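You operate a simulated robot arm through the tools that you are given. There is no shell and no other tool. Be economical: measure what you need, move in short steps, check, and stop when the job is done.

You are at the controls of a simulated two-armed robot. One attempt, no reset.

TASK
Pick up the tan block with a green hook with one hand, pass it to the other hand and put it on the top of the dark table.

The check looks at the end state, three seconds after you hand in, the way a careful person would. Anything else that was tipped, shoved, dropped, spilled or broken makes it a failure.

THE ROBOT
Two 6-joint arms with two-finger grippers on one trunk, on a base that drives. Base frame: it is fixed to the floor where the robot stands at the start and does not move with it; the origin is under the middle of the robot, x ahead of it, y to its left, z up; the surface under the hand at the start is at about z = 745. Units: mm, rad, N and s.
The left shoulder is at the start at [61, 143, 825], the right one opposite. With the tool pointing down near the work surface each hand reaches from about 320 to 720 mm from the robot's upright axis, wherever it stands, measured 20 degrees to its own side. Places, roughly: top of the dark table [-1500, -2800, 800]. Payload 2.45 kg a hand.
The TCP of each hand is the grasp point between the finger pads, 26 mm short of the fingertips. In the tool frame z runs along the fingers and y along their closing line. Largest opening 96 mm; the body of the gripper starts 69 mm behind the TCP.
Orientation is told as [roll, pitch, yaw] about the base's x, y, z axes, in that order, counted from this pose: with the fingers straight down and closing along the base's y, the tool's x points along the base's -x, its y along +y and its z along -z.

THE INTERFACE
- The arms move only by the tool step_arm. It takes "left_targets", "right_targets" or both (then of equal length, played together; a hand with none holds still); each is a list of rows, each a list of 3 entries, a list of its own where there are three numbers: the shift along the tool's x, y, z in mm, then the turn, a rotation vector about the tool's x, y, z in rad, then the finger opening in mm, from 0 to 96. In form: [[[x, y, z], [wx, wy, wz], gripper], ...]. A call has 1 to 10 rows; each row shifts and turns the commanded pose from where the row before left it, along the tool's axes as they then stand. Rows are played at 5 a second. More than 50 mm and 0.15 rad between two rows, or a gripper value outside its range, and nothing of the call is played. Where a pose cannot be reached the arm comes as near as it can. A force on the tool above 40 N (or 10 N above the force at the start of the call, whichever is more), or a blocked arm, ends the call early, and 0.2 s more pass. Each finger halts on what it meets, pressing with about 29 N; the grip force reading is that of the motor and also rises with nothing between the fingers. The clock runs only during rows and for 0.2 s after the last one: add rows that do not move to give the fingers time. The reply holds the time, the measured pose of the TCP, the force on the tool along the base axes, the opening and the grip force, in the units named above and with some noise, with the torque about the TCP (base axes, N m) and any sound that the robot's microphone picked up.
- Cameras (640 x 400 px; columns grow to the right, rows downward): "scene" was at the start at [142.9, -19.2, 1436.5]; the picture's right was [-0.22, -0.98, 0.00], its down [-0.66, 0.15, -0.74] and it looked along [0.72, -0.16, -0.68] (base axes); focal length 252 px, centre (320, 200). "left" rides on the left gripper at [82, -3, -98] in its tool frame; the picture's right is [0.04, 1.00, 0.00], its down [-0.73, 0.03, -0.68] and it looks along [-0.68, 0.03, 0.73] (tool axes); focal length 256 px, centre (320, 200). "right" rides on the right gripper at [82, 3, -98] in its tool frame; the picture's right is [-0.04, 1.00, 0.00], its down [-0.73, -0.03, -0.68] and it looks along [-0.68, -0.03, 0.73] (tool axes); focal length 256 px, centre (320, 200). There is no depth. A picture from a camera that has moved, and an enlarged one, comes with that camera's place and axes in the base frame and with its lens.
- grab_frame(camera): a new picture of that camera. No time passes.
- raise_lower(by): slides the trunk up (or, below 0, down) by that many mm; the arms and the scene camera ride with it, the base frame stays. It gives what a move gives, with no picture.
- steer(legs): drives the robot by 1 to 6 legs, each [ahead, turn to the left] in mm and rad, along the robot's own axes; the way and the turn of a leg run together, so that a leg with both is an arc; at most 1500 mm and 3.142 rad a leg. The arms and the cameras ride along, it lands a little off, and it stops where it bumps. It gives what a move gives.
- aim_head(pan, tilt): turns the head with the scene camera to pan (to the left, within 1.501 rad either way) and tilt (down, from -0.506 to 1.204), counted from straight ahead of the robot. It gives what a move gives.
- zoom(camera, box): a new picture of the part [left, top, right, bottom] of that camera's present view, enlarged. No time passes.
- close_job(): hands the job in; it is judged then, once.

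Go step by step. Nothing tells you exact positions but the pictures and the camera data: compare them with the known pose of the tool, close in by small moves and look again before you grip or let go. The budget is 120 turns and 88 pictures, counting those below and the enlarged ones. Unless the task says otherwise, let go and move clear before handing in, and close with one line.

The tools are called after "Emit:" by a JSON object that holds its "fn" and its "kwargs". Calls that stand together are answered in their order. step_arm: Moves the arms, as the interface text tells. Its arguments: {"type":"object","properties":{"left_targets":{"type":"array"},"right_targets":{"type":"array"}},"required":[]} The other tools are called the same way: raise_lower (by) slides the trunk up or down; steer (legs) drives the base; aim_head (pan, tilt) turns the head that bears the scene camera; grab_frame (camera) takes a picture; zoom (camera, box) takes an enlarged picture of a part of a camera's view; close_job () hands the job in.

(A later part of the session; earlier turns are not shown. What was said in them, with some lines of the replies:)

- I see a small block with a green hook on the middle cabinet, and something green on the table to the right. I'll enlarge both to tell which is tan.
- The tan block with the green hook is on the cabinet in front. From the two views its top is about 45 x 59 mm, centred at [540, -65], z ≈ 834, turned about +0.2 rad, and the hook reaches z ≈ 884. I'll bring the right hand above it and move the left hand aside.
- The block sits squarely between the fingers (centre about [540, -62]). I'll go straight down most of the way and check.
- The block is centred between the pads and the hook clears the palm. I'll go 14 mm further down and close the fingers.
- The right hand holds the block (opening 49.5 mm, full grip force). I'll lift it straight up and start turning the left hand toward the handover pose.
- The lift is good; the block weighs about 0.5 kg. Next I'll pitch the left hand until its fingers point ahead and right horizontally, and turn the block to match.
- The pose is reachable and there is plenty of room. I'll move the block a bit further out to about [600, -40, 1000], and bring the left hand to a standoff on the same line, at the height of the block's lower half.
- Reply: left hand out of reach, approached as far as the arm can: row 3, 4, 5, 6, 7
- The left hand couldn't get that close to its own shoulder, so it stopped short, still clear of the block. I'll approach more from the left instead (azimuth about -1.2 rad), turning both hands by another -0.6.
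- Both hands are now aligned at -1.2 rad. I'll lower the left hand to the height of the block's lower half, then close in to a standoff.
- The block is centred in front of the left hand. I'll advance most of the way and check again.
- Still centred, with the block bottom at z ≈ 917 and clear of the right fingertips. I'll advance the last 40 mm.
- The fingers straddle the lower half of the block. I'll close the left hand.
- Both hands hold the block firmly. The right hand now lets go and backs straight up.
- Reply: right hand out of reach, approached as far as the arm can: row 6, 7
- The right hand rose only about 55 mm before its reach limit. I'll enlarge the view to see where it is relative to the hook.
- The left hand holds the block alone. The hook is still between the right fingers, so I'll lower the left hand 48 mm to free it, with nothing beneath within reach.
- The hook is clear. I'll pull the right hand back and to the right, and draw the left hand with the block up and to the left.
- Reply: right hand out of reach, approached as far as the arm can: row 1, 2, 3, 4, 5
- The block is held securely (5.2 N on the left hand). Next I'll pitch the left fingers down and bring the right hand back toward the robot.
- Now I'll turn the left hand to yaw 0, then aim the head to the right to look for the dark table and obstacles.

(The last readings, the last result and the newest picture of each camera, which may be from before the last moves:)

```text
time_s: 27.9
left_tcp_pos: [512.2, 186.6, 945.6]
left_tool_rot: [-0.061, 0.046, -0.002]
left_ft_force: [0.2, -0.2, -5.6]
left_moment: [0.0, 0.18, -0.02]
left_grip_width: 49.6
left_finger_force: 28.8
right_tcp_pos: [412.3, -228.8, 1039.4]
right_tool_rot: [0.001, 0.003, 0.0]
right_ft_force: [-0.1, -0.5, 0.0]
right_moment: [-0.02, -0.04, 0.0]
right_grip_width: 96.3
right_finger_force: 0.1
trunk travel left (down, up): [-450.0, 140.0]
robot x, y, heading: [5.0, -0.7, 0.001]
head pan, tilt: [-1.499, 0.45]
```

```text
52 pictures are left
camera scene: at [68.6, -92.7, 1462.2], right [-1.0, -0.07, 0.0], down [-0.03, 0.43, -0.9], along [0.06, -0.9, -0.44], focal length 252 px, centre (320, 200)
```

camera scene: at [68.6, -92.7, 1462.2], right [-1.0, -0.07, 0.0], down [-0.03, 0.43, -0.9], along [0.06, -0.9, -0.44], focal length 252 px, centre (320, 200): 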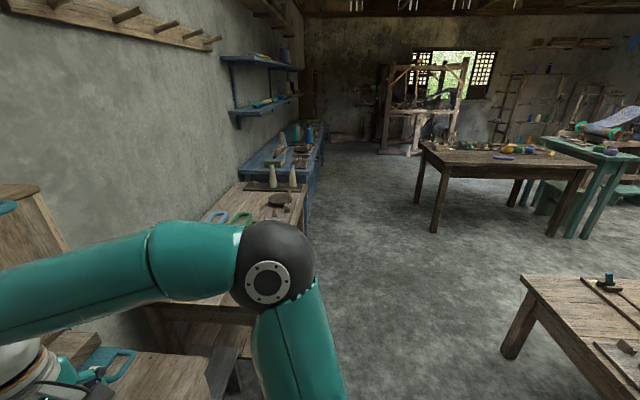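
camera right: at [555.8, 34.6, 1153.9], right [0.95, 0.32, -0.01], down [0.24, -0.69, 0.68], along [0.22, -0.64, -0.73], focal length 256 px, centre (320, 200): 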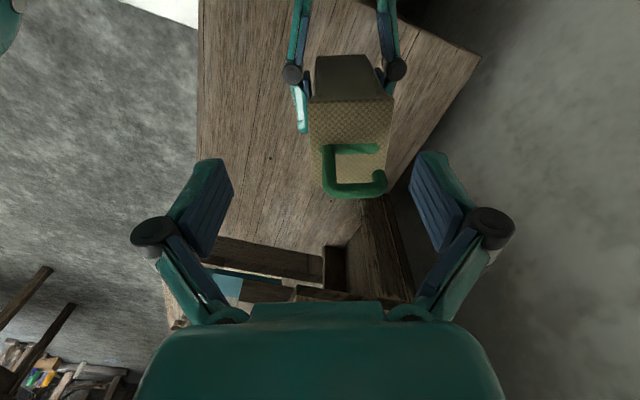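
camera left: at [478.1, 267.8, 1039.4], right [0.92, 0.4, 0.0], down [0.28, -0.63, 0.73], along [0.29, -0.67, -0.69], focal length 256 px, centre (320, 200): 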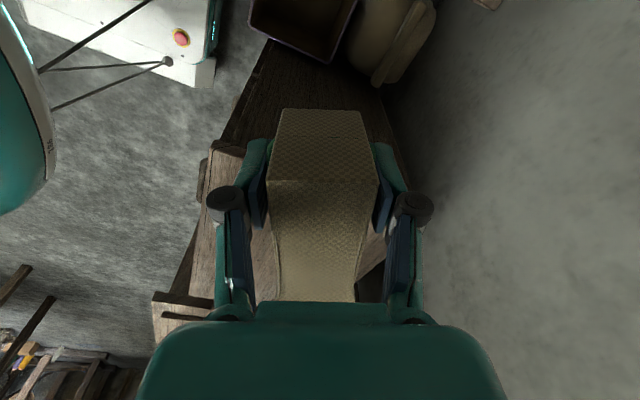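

The dark table is the brown one ahead-right in this view, with small items on it. I'll enlarge it to find a clear area.

Emit:
{"fn": "zoom", "kwargs": {"camera": "scene", "box": [400, 120, 620, 250]}}

Emit:
{"fn": "aim_head", "kwargs": {"pan": 1.5, "tilt": 0.45}}

Emit:
{"fn": "grab_frame", "kwargs": {"camera": "scene"}}

```text
2.91 times, centred on (510, 185) of scene
camera zoom: at [68.6, -92.7, 1462.2], right [-1.0, -0.07, 0.0], down [-0.03, 0.43, -0.9], along [0.06, -0.9, -0.44], focal length 734 px, centre (-233, 244)
```

zoom: 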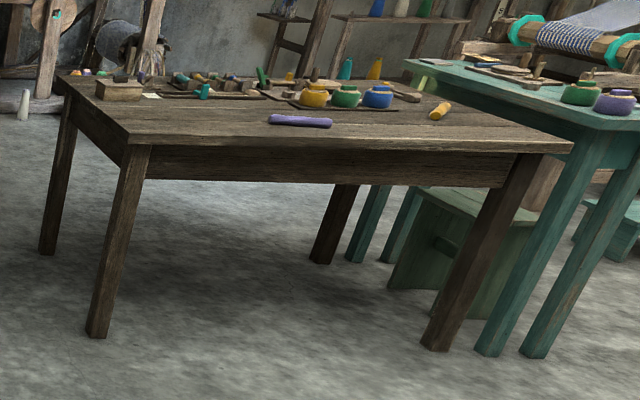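

```text
time_s: 30.4
left_tcp_pos: [512.3, 188.2, 945.7]
left_tool_rot: [-0.06, 0.045, -0.002]
left_ft_force: [0.5, 0.3, -5.2]
left_moment: [0.01, 0.15, 0.01]
left_grip_width: 49.8
left_finger_force: 28.8
right_tcp_pos: [412.5, -228.4, 1039.8]
right_tool_rot: [0.0, 0.002, 0.003]
right_ft_force: [0.0, -0.4, 0.7]
right_moment: [0.0, 0.0, -0.02]
right_grip_width: 96.0
right_finger_force: 0.0
trunk travel left (down, up): [-450.0, 140.0]
robot x, y, heading: [-1.4, -2.2, -0.0]
head pan, tilt: [1.499, 0.45]
```

```text
50 pictures are left
camera scene: at [68.6, 90.6, 1462.2], right [1.0, -0.07, 0.0], down [-0.03, -0.43, -0.9], along [0.06, 0.9, -0.44], focal length 252 px, centre (320, 200)
```

scene: 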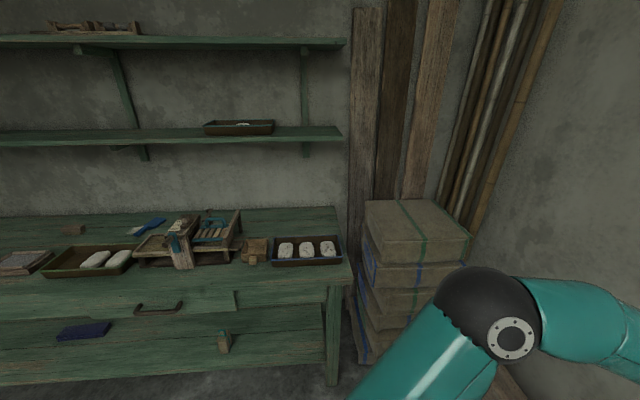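

The dark table spans about x -715 to -1910 with its near edge at y ≈ -2130, and its near-left part is bare. I'll level and tuck the left hand, tuck the right one, raise the trunk, and then back off and turn right.

Emit:
{"fn": "step_arm", "kwargs": {"left_targets": [[[40, 0, 0], [-0.06, -0.046, 0], 30], [[45, 0, 0], [0, 0, 0], 30], [[0, 0, 0], [0, 0, 0], 30]], "right_targets": [[[0, 20, 0], [0, 0, 0], 60], [[0, 10, 0], [0, 0, 0], 30], [[0, 0, 0], [0, 0, 0], 30]]}}

Emit:
{"fn": "raise_lower", "kwargs": {"by": 100}}

Emit:
{"fn": "steer", "kwargs": {"legs": [[-200, 0]]}}

Emit:
{"fn": "aim_head", "kwargs": {"pan": -1.3, "tilt": 0.75}}

Emit:
{"fn": "grab_frame", "kwargs": {"camera": "scene"}}

```text
time_s: 31.2
left_tcp_pos: [427.5, 187.0, 947.4]
left_tool_rot: [0.0, -0.001, -0.002]
left_ft_force: [-1.0, 0.4, -6.1]
left_moment: [0.03, 0.15, -0.01]
left_grip_width: 49.8
left_finger_force: 28.9
right_tcp_pos: [412.7, -199.5, 1041.1]
right_tool_rot: [-0.001, 0.001, 0.001]
right_ft_force: [0.2, 0.4, -0.4]
right_moment: [0.02, 0.0, 0.01]
right_grip_width: 29.7
right_finger_force: 0.1
trunk travel left (down, up): [-450.0, 140.0]
robot x, y, heading: [-0.8, -2.2, -0.001]
head pan, tilt: [1.499, 0.45]
```

```text
time_s: 32.6
left_tcp_pos: [428.3, 186.1, 1047.9]
left_tool_rot: [-0.002, 0.001, -0.002]
left_ft_force: [0.1, 0.6, -5.1]
left_moment: [0.0, 0.18, -0.04]
left_grip_width: 49.6
left_finger_force: 28.6
right_tcp_pos: [412.1, -198.0, 1141.0]
right_tool_rot: [0.0, 0.002, 0.0]
right_ft_force: [-0.6, 0.3, 0.1]
right_moment: [0.0, 0.0, 0.02]
right_grip_width: 30.2
right_finger_force: 0.0
trunk travel left (down, up): [-550.0, 40.0]
robot x, y, heading: [-3.1, 0.2, 0.002]
head pan, tilt: [1.499, 0.45]
```

```text
time_s: 34.2
left_tcp_pos: [223.9, 184.7, 1047.9]
left_tool_rot: [-0.001, 0.0, -0.005]
left_ft_force: [-0.8, -0.1, -5.8]
left_moment: [0.0, 0.09, -0.02]
left_grip_width: 49.7
left_finger_force: 28.9
right_tcp_pos: [207.3, -198.2, 1141.2]
right_tool_rot: [0.001, 0.0, 0.0]
right_ft_force: [-0.7, -0.4, 0.3]
right_moment: [0.01, -0.02, 0.0]
right_grip_width: 30.0
right_finger_force: 0.0
trunk travel left (down, up): [-550.0, 40.0]
robot x, y, heading: [-204.9, 0.4, -0.001]
head pan, tilt: [1.499, 0.45]
```

```text
time_s: 36.7
left_tcp_pos: [224.0, 184.4, 1047.2]
left_tool_rot: [-0.002, 0.001, -0.004]
left_ft_force: [-1.3, 0.5, -5.9]
left_moment: [0.0, 0.14, -0.02]
left_grip_width: 49.5
left_finger_force: 28.9
right_tcp_pos: [208.1, -199.7, 1141.3]
right_tool_rot: [0.001, 0.002, -0.003]
right_ft_force: [0.0, -0.1, 0.3]
right_moment: [0.03, 0.0, 0.01]
right_grip_width: 30.0
right_finger_force: 0.0
trunk travel left (down, up): [-550.0, 40.0]
robot x, y, heading: [-202.9, 2.3, -0.001]
head pan, tilt: [-1.3, 0.75]
```

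```text
49 pictures are left
camera scene: at [-119.6, -81.0, 1535.7], right [-0.96, -0.26, 0.0], down [-0.18, 0.66, -0.73], along [0.19, -0.71, -0.68], focal length 252 px, centre (320, 200)
```

scene: 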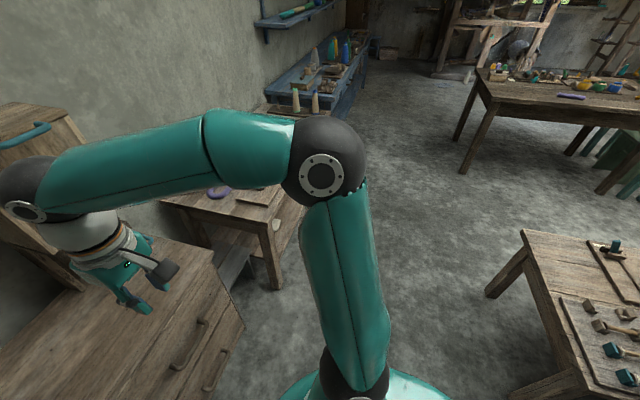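

The corridor between the wall table (x ≈ 250) and the side table (x ≈ -735) is wide enough. I'll turn right and drive along it in stages.

Emit:
{"fn": "steer", "kwargs": {"legs": [[0, -1.59]]}}

Emit:
{"fn": "aim_head", "kwargs": {"pan": -0.2, "tilt": 0.6}}

Emit:
{"fn": "grab_frame", "kwargs": {"camera": "scene"}}

```text
time_s: 40.5
left_tcp_pos: [76.7, -377.9, 1047.7]
left_tool_rot: [0.002, 0.003, -1.337]
left_ft_force: [-0.4, 0.3, -5.4]
left_moment: [0.2, -0.06, 0.01]
left_grip_width: 50.0
left_finger_force: 29.3
right_tcp_pos: [-300.9, -453.7, 1141.0]
right_tool_rot: [0.004, -0.001, -1.338]
right_ft_force: [-1.0, 0.0, -1.3]
right_moment: [0.03, -0.06, 0.0]
right_grip_width: 30.0
right_finger_force: 0.1
trunk travel left (down, up): [-550.0, 40.0]
robot x, y, heading: [-150.7, 12.6, -1.374]
head pan, tilt: [-1.3, 0.75]
stopped in leg 1: the robot was blocked; the commanded pose is now the measured one
```

```text
time_s: 41.8
left_tcp_pos: [78.6, -377.1, 1049.0]
left_tool_rot: [-0.004, 0.002, -1.337]
left_ft_force: [0.3, 0.0, -5.7]
left_moment: [0.15, -0.01, 0.0]
left_grip_width: 49.5
left_finger_force: 29.3
right_tcp_pos: [-297.9, -451.0, 1142.3]
right_tool_rot: [0.0, 0.0, -1.335]
right_ft_force: [-0.3, -1.7, -0.5]
right_moment: [-0.01, 0.0, 0.05]
right_grip_width: 29.9
right_finger_force: 0.1
trunk travel left (down, up): [-550.0, 40.0]
robot x, y, heading: [-153.0, 6.9, -1.376]
head pan, tilt: [-0.201, 0.6]
```

```text
48 pictures are left
camera scene: at [-139.0, -140.2, 1548.5], right [-1.0, 0.0, 0.0], down [0.0, 0.57, -0.82], along [0.0, -0.82, -0.57], focal length 252 px, centre (320, 200)
```

scene: 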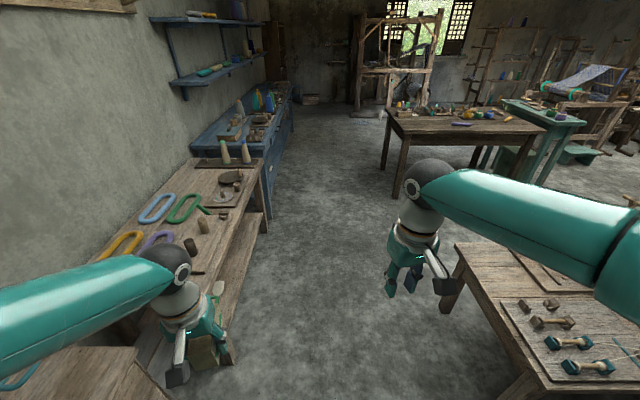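

The turn was blocked about 0.2 rad short, and the robot got pushed slightly in +x. I'll look to the right and down, and to the left, to find what touched.

Emit:
{"fn": "aim_head", "kwargs": {"pan": -1.5, "tilt": 0.9}}

Emit:
{"fn": "grab_frame", "kwargs": {"camera": "scene"}}

Emit:
{"fn": "aim_head", "kwargs": {"pan": 1.4, "tilt": 0.9}}

Emit:
{"fn": "grab_frame", "kwargs": {"camera": "scene"}}

```text
time_s: 43.3
left_tcp_pos: [80.7, -376.3, 1048.4]
left_tool_rot: [-0.002, 0.0, -1.337]
left_ft_force: [0.7, -0.6, -5.7]
left_moment: [0.14, 0.03, 0.01]
left_grip_width: 49.6
left_finger_force: 29.0
right_tcp_pos: [-298.1, -452.4, 1142.7]
right_tool_rot: [0.001, -0.001, -1.335]
right_ft_force: [0.8, -0.2, 0.7]
right_moment: [0.03, -0.01, -0.02]
right_grip_width: 29.8
right_finger_force: 0.1
trunk travel left (down, up): [-550.0, 40.0]
robot x, y, heading: [-154.0, 5.2, -1.37]
head pan, tilt: [-1.499, 0.901]
```

```text
47 pictures are left
camera scene: at [-211.7, -72.1, 1523.8], right [-0.27, 0.96, 0.0], down [0.75, 0.21, -0.62], along [-0.6, -0.17, -0.78], focal length 252 px, centre (320, 200)
```

scene: 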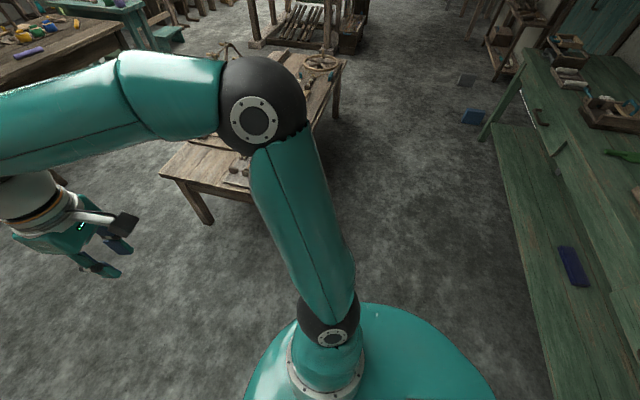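

```text
time_s: 45.8
left_tcp_pos: [80.6, -377.0, 1048.1]
left_tool_rot: [-0.002, -0.001, -1.336]
left_ft_force: [-0.9, 0.0, -5.2]
left_moment: [0.14, 0.0, 0.01]
left_grip_width: 49.6
left_finger_force: 29.0
right_tcp_pos: [-296.9, -452.9, 1142.4]
right_tool_rot: [0.0, 0.001, -1.334]
right_ft_force: [-0.8, -0.6, 0.1]
right_moment: [-0.02, 0.0, 0.01]
right_grip_width: 29.8
right_finger_force: 0.1
trunk travel left (down, up): [-550.0, 40.0]
robot x, y, heading: [-150.8, 11.0, -1.367]
head pan, tilt: [1.4, 0.901]
```

```text
46 pictures are left
camera scene: at [-63.5, -49.5, 1523.8], right [0.03, -1.0, 0.0], down [-0.78, -0.02, -0.62], along [0.62, 0.02, -0.78], focal length 252 px, centre (320, 200)
```

scene: 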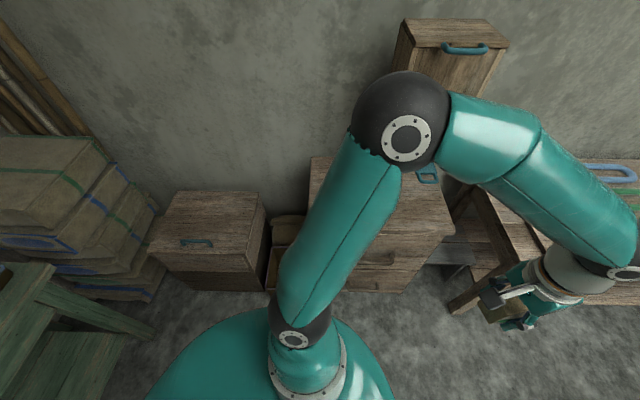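

The base has a long tail, which touched the green bench on that side. Nothing seems displaced. I'll drive forward first, then finish the turn.

Emit:
{"fn": "steer", "kwargs": {"legs": [[350, 0], [0, -0.35]]}}

Emit:
{"fn": "aim_head", "kwargs": {"pan": -0.2, "tilt": 0.7}}

Emit:
{"fn": "grab_frame", "kwargs": {"camera": "scene"}}

```text
time_s: 49.3
left_tcp_pos: [0.5, -775.7, 1048.5]
left_tool_rot: [-0.002, -0.001, -1.693]
left_ft_force: [0.6, -0.3, -4.3]
left_moment: [0.15, -0.04, 0.02]
left_grip_width: 49.7
left_finger_force: 29.4
right_tcp_pos: [-380.0, -716.7, 1142.7]
right_tool_rot: [0.0, 0.0, -1.691]
right_ft_force: [0.5, -0.1, 0.4]
right_moment: [-0.01, -0.03, 0.02]
right_grip_width: 30.1
right_finger_force: 0.0
trunk travel left (down, up): [-550.0, 40.0]
robot x, y, heading: [-66.5, -336.8, -1.722]
head pan, tilt: [1.4, 0.901]
```

```text
time_s: 51.0
left_tcp_pos: [2.1, -777.0, 1047.5]
left_tool_rot: [0.001, 0.002, -1.691]
left_ft_force: [0.1, 0.6, -5.8]
left_moment: [0.12, 0.0, -0.03]
left_grip_width: 49.9
left_finger_force: 29.0
right_tcp_pos: [-380.4, -715.8, 1142.8]
right_tool_rot: [0.001, -0.002, -1.691]
right_ft_force: [-0.3, -0.7, 0.8]
right_moment: [-0.01, 0.01, 0.02]
right_grip_width: 30.0
right_finger_force: 0.1
trunk travel left (down, up): [-550.0, 40.0]
robot x, y, heading: [-70.2, -336.1, -1.722]
head pan, tilt: [-0.201, 0.7]
```

```text
45 pictures are left
camera scene: at [-105.4, -477.9, 1539.9], right [-0.94, 0.35, 0.0], down [0.22, 0.6, -0.76], along [-0.26, -0.72, -0.64], focal length 252 px, centre (320, 200)
```

scene: 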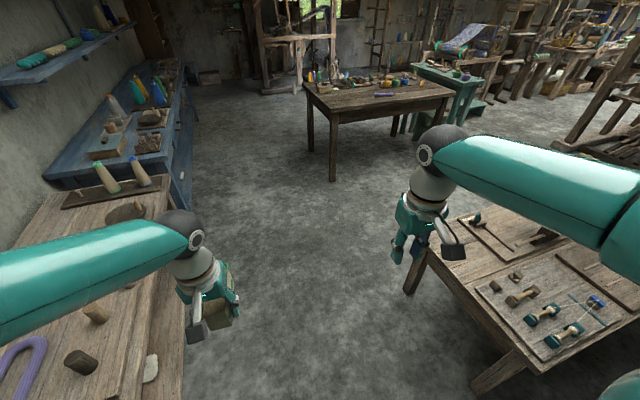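

The wall table edge is nearer than I thought (x ≈ 170-200), so I'll veer right gently while driving to stay mid-corridor.

Emit:
{"fn": "steer", "kwargs": {"legs": [[300, -0.2], [600, 0]]}}

Emit:
{"fn": "grab_frame", "kwargs": {"camera": "scene"}}

```text
time_s: 56.1
left_tcp_pos: [-361.6, -1633.7, 1049.5]
left_tool_rot: [0.0, 0.002, -1.882]
left_ft_force: [-0.6, 0.3, -5.4]
left_moment: [0.17, -0.07, -0.01]
left_grip_width: 49.8
left_finger_force: 28.9
right_tcp_pos: [-722.9, -1503.7, 1141.8]
right_tool_rot: [-0.002, 0.001, -1.879]
right_ft_force: [0.0, 0.3, -1.7]
right_moment: [0.0, 0.03, -0.02]
right_grip_width: 30.2
right_finger_force: 0.2
trunk travel left (down, up): [-550.0, 40.0]
robot x, y, heading: [-345.9, -1191.8, -1.915]
head pan, tilt: [-0.201, 0.7]
```

```text
44 pictures are left
camera scene: at [-409.3, -1321.8, 1539.8], right [-0.86, 0.52, 0.0], down [0.33, 0.55, -0.76], along [-0.39, -0.65, -0.65], focal length 252 px, centre (320, 200)
```

scene: 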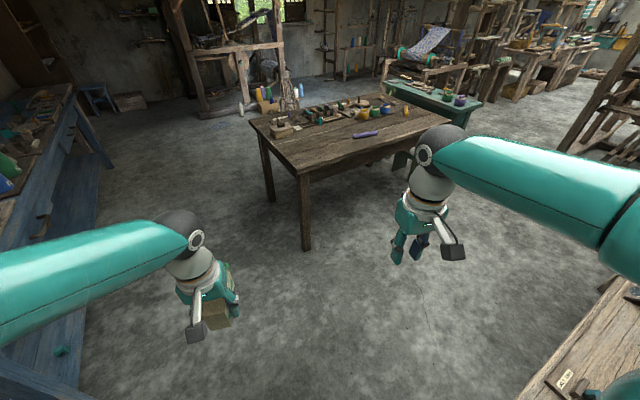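

The dark table's near corner is around [-870, -2260] and its near-left area is bare. I'll turn toward a spot in front of that area and drive.

Emit:
{"fn": "steer", "kwargs": {"legs": [[0, -0.647], [1000, 0], [0, 0.99]]}}

Emit:
{"fn": "aim_head", "kwargs": {"pan": 0.1, "tilt": 0.7}}

Emit:
{"fn": "grab_frame", "kwargs": {"camera": "scene"}}

```text
time_s: 66.1
left_tcp_pos: [-1039.9, -2161.8, 1049.6]
left_tool_rot: [0.0, 0.0, -1.538]
left_ft_force: [-0.3, -1.4, -5.4]
left_moment: [0.16, -0.02, -0.03]
left_grip_width: 49.7
left_finger_force: 28.7
right_tcp_pos: [-1424.8, -2159.8, 1142.6]
right_tool_rot: [-0.001, -0.002, -1.536]
right_ft_force: [0.3, -0.2, 0.0]
right_moment: [-0.06, 0.04, 0.02]
right_grip_width: 29.7
right_finger_force: 0.2
trunk travel left (down, up): [-550.0, 40.0]
robot x, y, heading: [-1222.9, -1737.0, -1.575]
head pan, tilt: [-0.201, 0.7]
```

```text
time_s: 66.9
left_tcp_pos: [-1043.5, -2160.9, 1049.9]
left_tool_rot: [0.0, 0.002, -1.54]
left_ft_force: [-0.5, 0.4, -5.7]
left_moment: [0.15, -0.07, 0.0]
left_grip_width: 49.4
left_finger_force: 29.4
right_tcp_pos: [-1429.4, -2159.9, 1143.7]
right_tool_rot: [0.001, 0.0, -1.537]
right_ft_force: [0.2, -0.2, 0.7]
right_moment: [0.0, -0.08, 0.01]
right_grip_width: 29.8
right_finger_force: 0.0
trunk travel left (down, up): [-550.0, 40.0]
robot x, y, heading: [-1224.4, -1739.2, -1.573]
head pan, tilt: [0.099, 0.7]
```

```text
43 pictures are left
camera scene: at [-1214.8, -1884.2, 1539.9], right [-1.0, -0.09, 0.0], down [-0.06, 0.64, -0.76], along [0.07, -0.76, -0.64], focal length 252 px, centre (320, 200)
```

scene: 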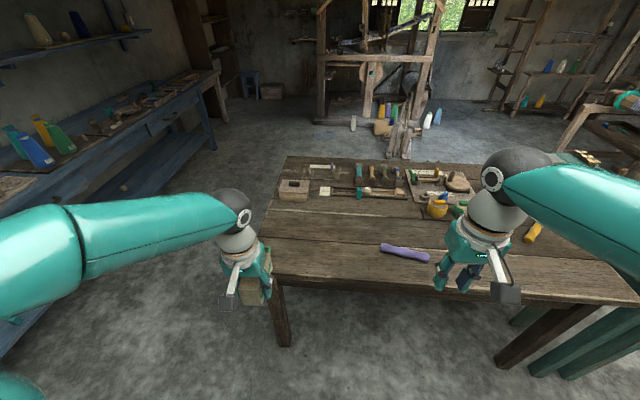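

Combining the three views, the table top is nearer z ≈ 715, with its near-left corner at about [-950, -2420]. The bare area is x -950..-1380, y -2420..-2780. I'll drive forward 250 mm and look from the hand and scene cameras.

Emit:
{"fn": "steer", "kwargs": {"legs": [[250, 0]]}}

Emit:
{"fn": "grab_frame", "kwargs": {"camera": "scene"}}

Emit:
{"fn": "grab_frame", "kwargs": {"camera": "left"}}

```text
time_s: 68.8
left_tcp_pos: [-1041.9, -2411.5, 1049.3]
left_tool_rot: [0.001, 0.004, -1.541]
left_ft_force: [1.3, -1.2, -6.1]
left_moment: [0.16, -0.04, 0.01]
left_grip_width: 49.4
left_finger_force: 29.3
right_tcp_pos: [-1427.7, -2409.8, 1142.6]
right_tool_rot: [0.0, 0.002, -1.538]
right_ft_force: [-0.2, -0.5, -0.9]
right_moment: [0.03, -0.01, 0.02]
right_grip_width: 30.2
right_finger_force: 0.1
trunk travel left (down, up): [-550.0, 40.0]
robot x, y, heading: [-1221.5, -1987.6, -1.575]
head pan, tilt: [0.099, 0.7]
```

```text
42 pictures are left
camera scene: at [-1213.2, -2135.1, 1539.7], right [-1.0, -0.09, 0.0], down [-0.06, 0.64, -0.76], along [0.07, -0.76, -0.65], focal length 252 px, centre (320, 200)
```

scene: 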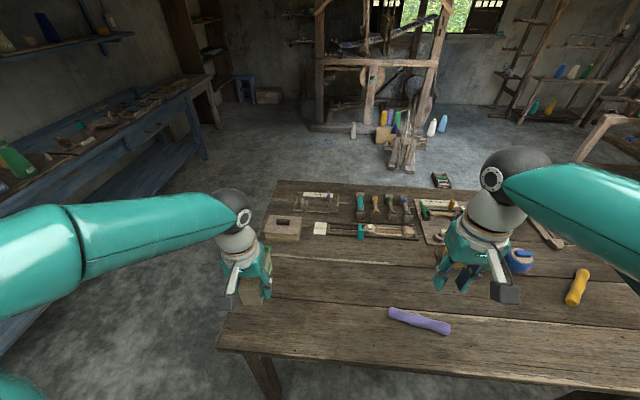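

```text
41 pictures are left
camera left: at [-1048.2, -2330.9, 1147.7], right [1.0, 0.07, 0.0], down [0.05, -0.73, 0.68], along [0.05, -0.68, -0.74], focal length 256 px, centre (320, 200)
```

left: 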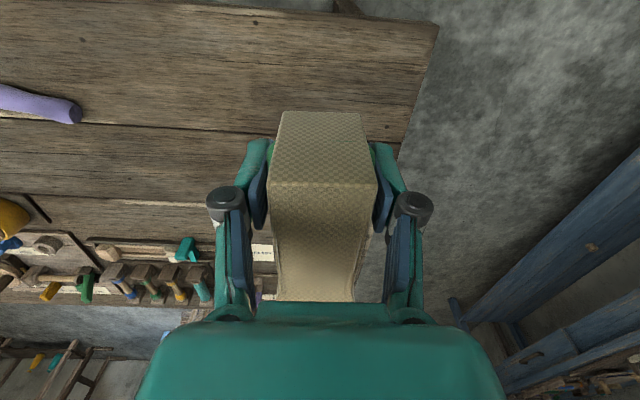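

The corner is now around [-910, -2378], with a top of z ≈ 760-815. I'll put the block about 140 mm in from both edges: reach forward 110 mm, lower the trunk 100 mm and re-measure.

Emit:
{"fn": "step_arm", "kwargs": {"left_targets": [[[-37, 0, 0], [0, 0, 0], 30], [[-37, 0, 0], [0, 0, 0], 30], [[-36, 0, 0], [0, 0, 0], 30], [[0, 0, 0], [0, 0, 0], 30]]}}

Emit:
{"fn": "raise_lower", "kwargs": {"by": -100}}

Emit:
{"fn": "grab_frame", "kwargs": {"camera": "left"}}

Emit:
{"fn": "grab_frame", "kwargs": {"camera": "scene"}}

```text
time_s: 69.8
left_tcp_pos: [-1038.7, -2519.3, 1048.2]
left_tool_rot: [0.001, 0.001, -1.54]
left_ft_force: [0.0, 0.0, -3.9]
left_moment: [0.12, 0.03, 0.0]
left_grip_width: 49.7
left_finger_force: 29.3
right_tcp_pos: [-1427.0, -2407.7, 1144.6]
right_tool_rot: [0.0, 0.0, -1.535]
right_ft_force: [0.6, -0.2, -0.1]
right_moment: [0.0, 0.0, -0.01]
right_grip_width: 30.3
right_finger_force: 0.1
trunk travel left (down, up): [-550.0, 40.0]
robot x, y, heading: [-1221.6, -1987.9, -1.576]
head pan, tilt: [0.099, 0.7]
```

```text
time_s: 71.1
left_tcp_pos: [-1038.2, -2519.0, 949.3]
left_tool_rot: [-0.001, 0.002, -1.539]
left_ft_force: [0.1, 0.1, -5.1]
left_moment: [0.11, 0.01, -0.04]
left_grip_width: 49.9
left_finger_force: 29.1
right_tcp_pos: [-1427.6, -2407.5, 1045.6]
right_tool_rot: [0.0, 0.001, -1.537]
right_ft_force: [0.6, -0.6, 1.2]
right_moment: [0.01, 0.02, 0.01]
right_grip_width: 29.9
right_finger_force: 0.2
trunk travel left (down, up): [-450.0, 140.0]
robot x, y, heading: [-1222.9, -1986.0, -1.579]
head pan, tilt: [0.099, 0.7]
```

```text
40 pictures are left
camera left: at [-1045.2, -2438.3, 1047.4], right [1.0, 0.07, 0.0], down [0.05, -0.73, 0.68], along [0.05, -0.68, -0.74], focal length 256 px, centre (320, 200)
```

left: 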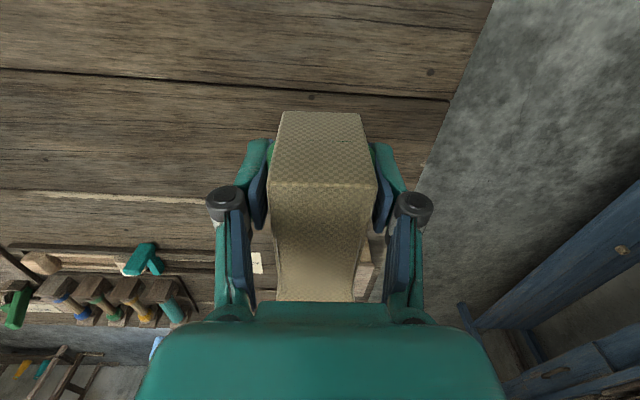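

```text
39 pictures are left
camera scene: at [-1213.3, -2133.2, 1440.0], right [-1.0, -0.09, 0.0], down [-0.06, 0.64, -0.76], along [0.07, -0.76, -0.64], focal length 252 px, centre (320, 200)
```

scene: 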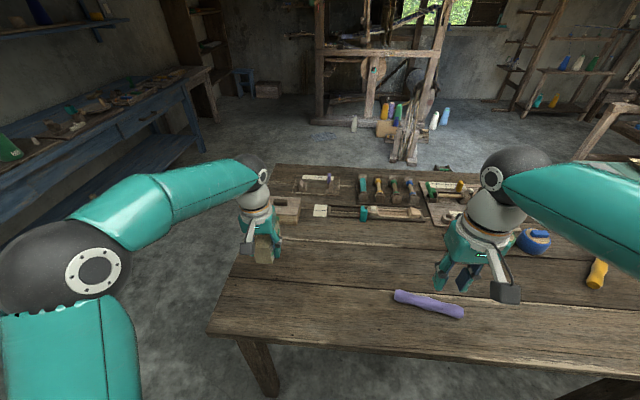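

The seam seen from two heights puts the top at z ≈ 790-800, and the spot under the block is bare. I'll lower 80 mm and look again.

Emit:
{"fn": "step_arm", "kwargs": {"left_targets": [[[0, 0, 30], [0, 0, 0], 30], [[0, 0, 30], [0, 0, 0], 30], [[0, 0, 20], [0, 0, 0], 30], [[0, 0, 0], [0, 0, 0], 30]]}}

Emit:
{"fn": "grab_frame", "kwargs": {"camera": "left"}}

Emit:
{"fn": "zoom", "kwargs": {"camera": "scene", "box": [200, 160, 340, 300]}}

```text
time_s: 72.1
left_tcp_pos: [-1041.4, -2520.2, 866.9]
left_tool_rot: [0.001, 0.002, -1.54]
left_ft_force: [0.7, 1.1, -6.1]
left_moment: [0.15, -0.02, -0.03]
left_grip_width: 49.6
left_finger_force: 28.9
right_tcp_pos: [-1427.3, -2407.7, 1043.9]
right_tool_rot: [0.0, 0.001, -1.538]
right_ft_force: [-0.1, 0.4, -0.4]
right_moment: [-0.03, 0.01, -0.01]
right_grip_width: 30.0
right_finger_force: 0.0
trunk travel left (down, up): [-450.0, 140.0]
robot x, y, heading: [-1221.1, -1982.7, -1.577]
head pan, tilt: [0.099, 0.7]
```

```text
38 pictures are left
camera left: at [-1046.0, -2438.8, 965.5], right [1.0, 0.07, 0.0], down [0.05, -0.73, 0.68], along [0.05, -0.68, -0.74], focal length 256 px, centre (320, 200)
```

left: 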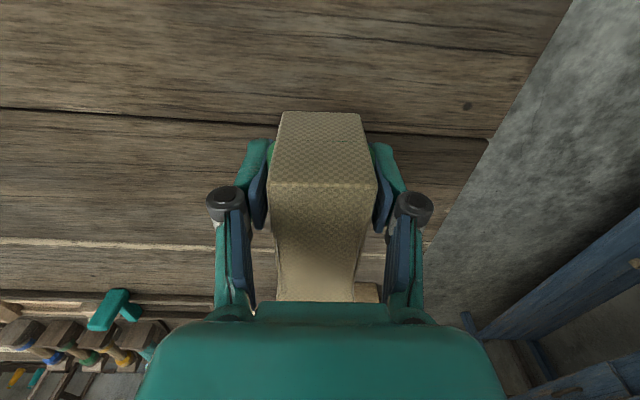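

```text
2.86 times, centred on (270, 230) of scene
camera zoom: at [-1213.3, -2133.2, 1439.9], right [-1.0, -0.09, 0.0], down [-0.06, 0.64, -0.76], along [0.07, -0.76, -0.64], focal length 721 px, centre (463, 114)
```

zoom: 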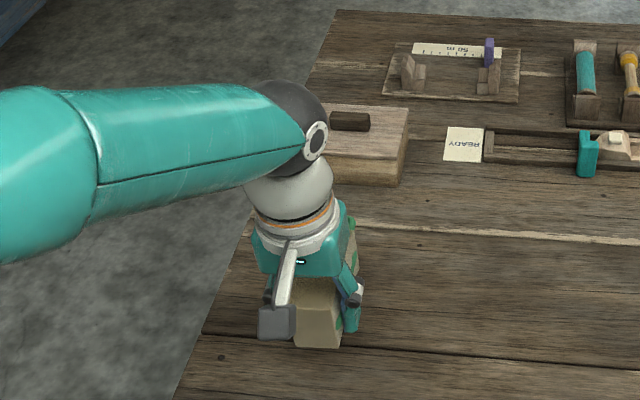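

About 40-60 mm remain under the block. I'll go down in small steps and watch the force.

Emit:
{"fn": "step_arm", "kwargs": {"left_targets": [[[0, 0, 12], [0, 0, 0], 30], [[0, 0, 8], [0, 0, 0], 30], [[0, 0, 5], [0, 0, 0], 30], [[0, 0, 5], [0, 0, 0], 30], [[0, 0, 0], [0, 0, 0], 30]]}}

Emit:
{"fn": "zoom", "kwargs": {"camera": "left", "box": [220, 80, 420, 220]}}

```text
time_s: 73.3
left_tcp_pos: [-1039.2, -2518.5, 839.3]
left_tool_rot: [0.001, 0.001, -1.539]
left_ft_force: [0.1, 0.1, -5.2]
left_moment: [0.16, -0.04, -0.01]
left_grip_width: 49.7
left_finger_force: 28.7
right_tcp_pos: [-1427.5, -2408.4, 1044.7]
right_tool_rot: [0.0, 0.0, -1.537]
right_ft_force: [-0.3, 1.3, 0.4]
right_moment: [-0.01, 0.01, 0.0]
right_grip_width: 30.1
right_finger_force: 0.0
trunk travel left (down, up): [-450.0, 140.0]
robot x, y, heading: [-1219.5, -1984.5, -1.576]
head pan, tilt: [0.099, 0.7]
```

```text
2.86 times, centred on (320, 150) of left
camera zoom: at [-1045.4, -2438.1, 937.1], right [1.0, 0.07, 0.0], down [0.05, -0.73, 0.68], along [0.05, -0.68, -0.74], focal length 731 px, centre (320, 343)
```

zoom: 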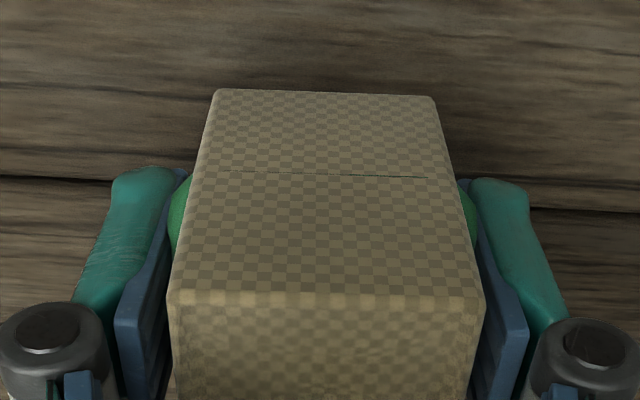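

No contact yet. I'll continue down slowly.

Emit:
{"fn": "step_arm", "kwargs": {"left_targets": [[[0, 0, 3], [0, 0, 0], 30], [[0, 0, 3], [0, 0, 0], 30], [[0, 0, 3], [0, 0, 0], 30], [[0, 0, 3], [0, 0, 0], 30], [[0, 0, 0], [0, 0, 0], 30]]}}

```text
time_s: 74.5
left_tcp_pos: [-1039.6, -2518.2, 827.8]
left_tool_rot: [0.001, 0.004, -1.54]
left_ft_force: [0.7, -0.5, -5.3]
left_moment: [0.12, 0.01, 0.0]
left_grip_width: 49.7
left_finger_force: 29.4
right_tcp_pos: [-1428.0, -2407.2, 1043.2]
right_tool_rot: [0.0, 0.0, -1.537]
right_ft_force: [-0.3, -0.3, 0.2]
right_moment: [-0.01, -0.02, -0.01]
right_grip_width: 30.0
right_finger_force: 0.1
trunk travel left (down, up): [-450.0, 140.0]
robot x, y, heading: [-1222.3, -1984.7, -1.575]
head pan, tilt: [0.099, 0.7]
```

Still free; another 12 mm in small steps.

Emit:
{"fn": "step_arm", "kwargs": {"left_targets": [[[0, 0, 3], [0, 0, 0], 30], [[0, 0, 3], [0, 0, 0], 30], [[0, 0, 3], [0, 0, 0], 30], [[0, 0, 3], [0, 0, 0], 30], [[0, 0, 0], [0, 0, 0], 30]]}}

Emit:
{"fn": "zoom", "kwargs": {"camera": "scene", "box": [230, 200, 320, 290]}}

```text
time_s: 75.7
left_tcp_pos: [-1039.3, -2518.4, 817.4]
left_tool_rot: [0.0, -0.004, -1.541]
left_ft_force: [0.3, 0.8, 4.9]
left_moment: [-0.66, -0.25, 0.04]
left_grip_width: 49.6
left_finger_force: 29.2
right_tcp_pos: [-1427.0, -2407.5, 1043.5]
right_tool_rot: [-0.001, 0.0, -1.535]
right_ft_force: [-0.4, -0.5, -1.2]
right_moment: [0.01, -0.02, 0.02]
right_grip_width: 29.8
right_finger_force: 0.1
trunk travel left (down, up): [-450.0, 140.0]
robot x, y, heading: [-1223.2, -1982.5, -1.576]
head pan, tilt: [0.099, 0.7]
```

```text
4.44 times, centred on (275, 245) of scene
camera zoom: at [-1213.6, -2132.1, 1440.2], right [-1.0, -0.09, 0.0], down [-0.06, 0.64, -0.76], along [0.07, -0.76, -0.64], focal length 1121 px, centre (520, 0)
```

zoom: 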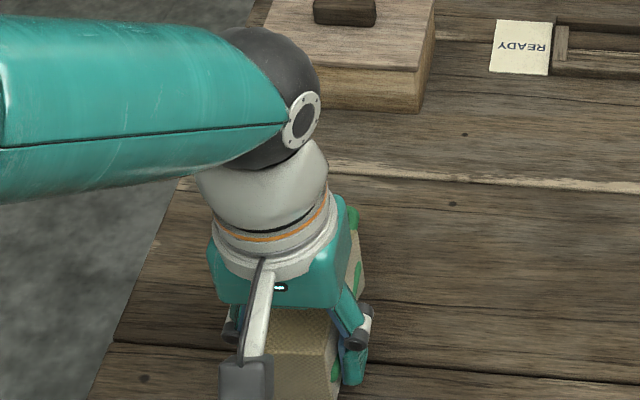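

Contact: the load has shifted onto the table (z ≈ 785), with the far end touching first. I'll settle 2 mm more and check before opening.

Emit:
{"fn": "step_arm", "kwargs": {"left_targets": [[[0, 0, 1], [0, 0, 0], 30], [[0, 0, 1], [0, 0, 0], 30], [[0, 0, 0], [0, 0, 0], 30]]}}

Emit:
{"fn": "grab_frame", "kwargs": {"camera": "left"}}

```text
time_s: 76.5
left_tcp_pos: [-1039.3, -2519.5, 815.8]
left_tool_rot: [0.0, -0.003, -1.539]
left_ft_force: [-0.7, -3.6, 23.4]
left_moment: [0.43, 0.07, -0.06]
left_grip_width: 50.1
left_finger_force: 28.9
right_tcp_pos: [-1428.4, -2406.9, 1044.5]
right_tool_rot: [0.0, -0.002, -1.537]
right_ft_force: [0.1, -0.9, 0.2]
right_moment: [0.0, 0.03, -0.01]
right_grip_width: 29.9
right_finger_force: 0.1
trunk travel left (down, up): [-450.0, 140.0]
robot x, y, heading: [-1221.7, -1984.9, -1.571]
head pan, tilt: [0.099, 0.7]
```

```text
34 pictures are left
camera left: at [-1045.7, -2437.4, 914.0], right [1.0, 0.07, 0.0], down [0.05, -0.73, 0.68], along [0.05, -0.68, -0.73], focal length 256 px, centre (320, 200)
```

left: 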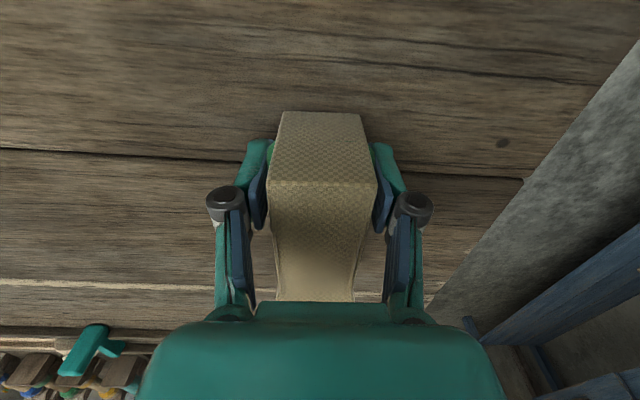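

The block is flat on the table now, with the face pressed at about 28 N. I'll ease off 1 mm, open the fingers and rise straight up.

Emit:
{"fn": "step_arm", "kwargs": {"left_targets": [[[0, 0, -1], [0, 0, 0], 30], [[0, 0, 0], [0, 0, 0], 60], [[0, 0, 0], [0, 0, 0], 96], [[0, 0, 0], [0, 0, 0], 96], [[0, 0, 0], [0, 0, 0], 96], [[0, 0, -25], [0, 0, 0], 96], [[0, 0, -35], [0, 0, 0], 96], [[0, 0, -40], [0, 0, 0], 96], [[0, 0, -40], [0, 0, 0], 96], [[0, 0, 0], [0, 0, 0], 96]]}}

Emit:
{"fn": "grab_frame", "kwargs": {"camera": "left"}}

Emit:
{"fn": "grab_frame", "kwargs": {"camera": "scene"}}

```text
time_s: 78.7
left_tcp_pos: [-1039.4, -2521.4, 953.8]
left_tool_rot: [-0.002, 0.001, -1.54]
left_ft_force: [0.3, -0.7, -0.9]
left_moment: [0.05, -0.01, 0.01]
left_grip_width: 96.2
left_finger_force: 0.2
right_tcp_pos: [-1426.5, -2409.0, 1043.3]
right_tool_rot: [0.001, 0.001, -1.535]
right_ft_force: [0.1, 0.6, -1.1]
right_moment: [-0.03, -0.01, 0.0]
right_grip_width: 29.8
right_finger_force: 0.1
trunk travel left (down, up): [-450.0, 140.0]
robot x, y, heading: [-1219.5, -1989.8, -1.576]
head pan, tilt: [0.099, 0.7]
```

```text
33 pictures are left
camera left: at [-1045.6, -2439.5, 1052.7], right [1.0, 0.07, 0.0], down [0.05, -0.73, 0.68], along [0.05, -0.68, -0.74], focal length 256 px, centre (320, 200)
```

left: 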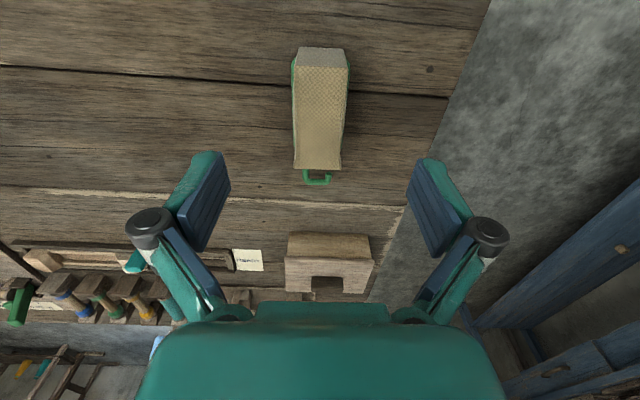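

```text
32 pictures are left
camera scene: at [-1213.4, -2133.2, 1439.9], right [-1.0, -0.09, 0.0], down [-0.06, 0.64, -0.76], along [0.07, -0.76, -0.64], focal length 252 px, centre (320, 200)
```

scene: 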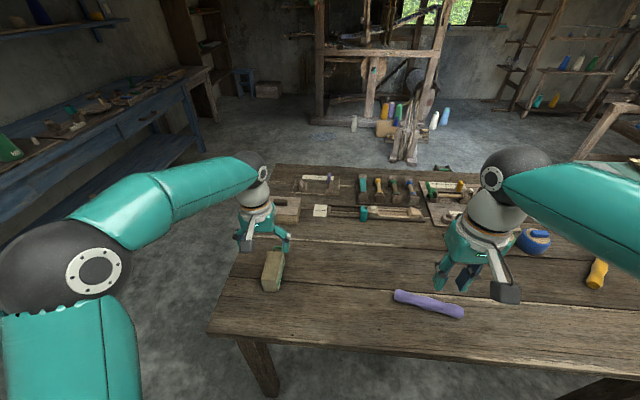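

The block lies flat and still on the dark table, clear of the other items, and both hands are free of it. I'm handing in.

Emit:
{"fn": "close_job", "kwargs": {}}

```text
The job is handed in.
```

The tan block with the green hook was picked up by the right hand, passed to the left and laid on its side on the dark table's top, though during the drive the robot's tail bumped the green bench with no visible shift.
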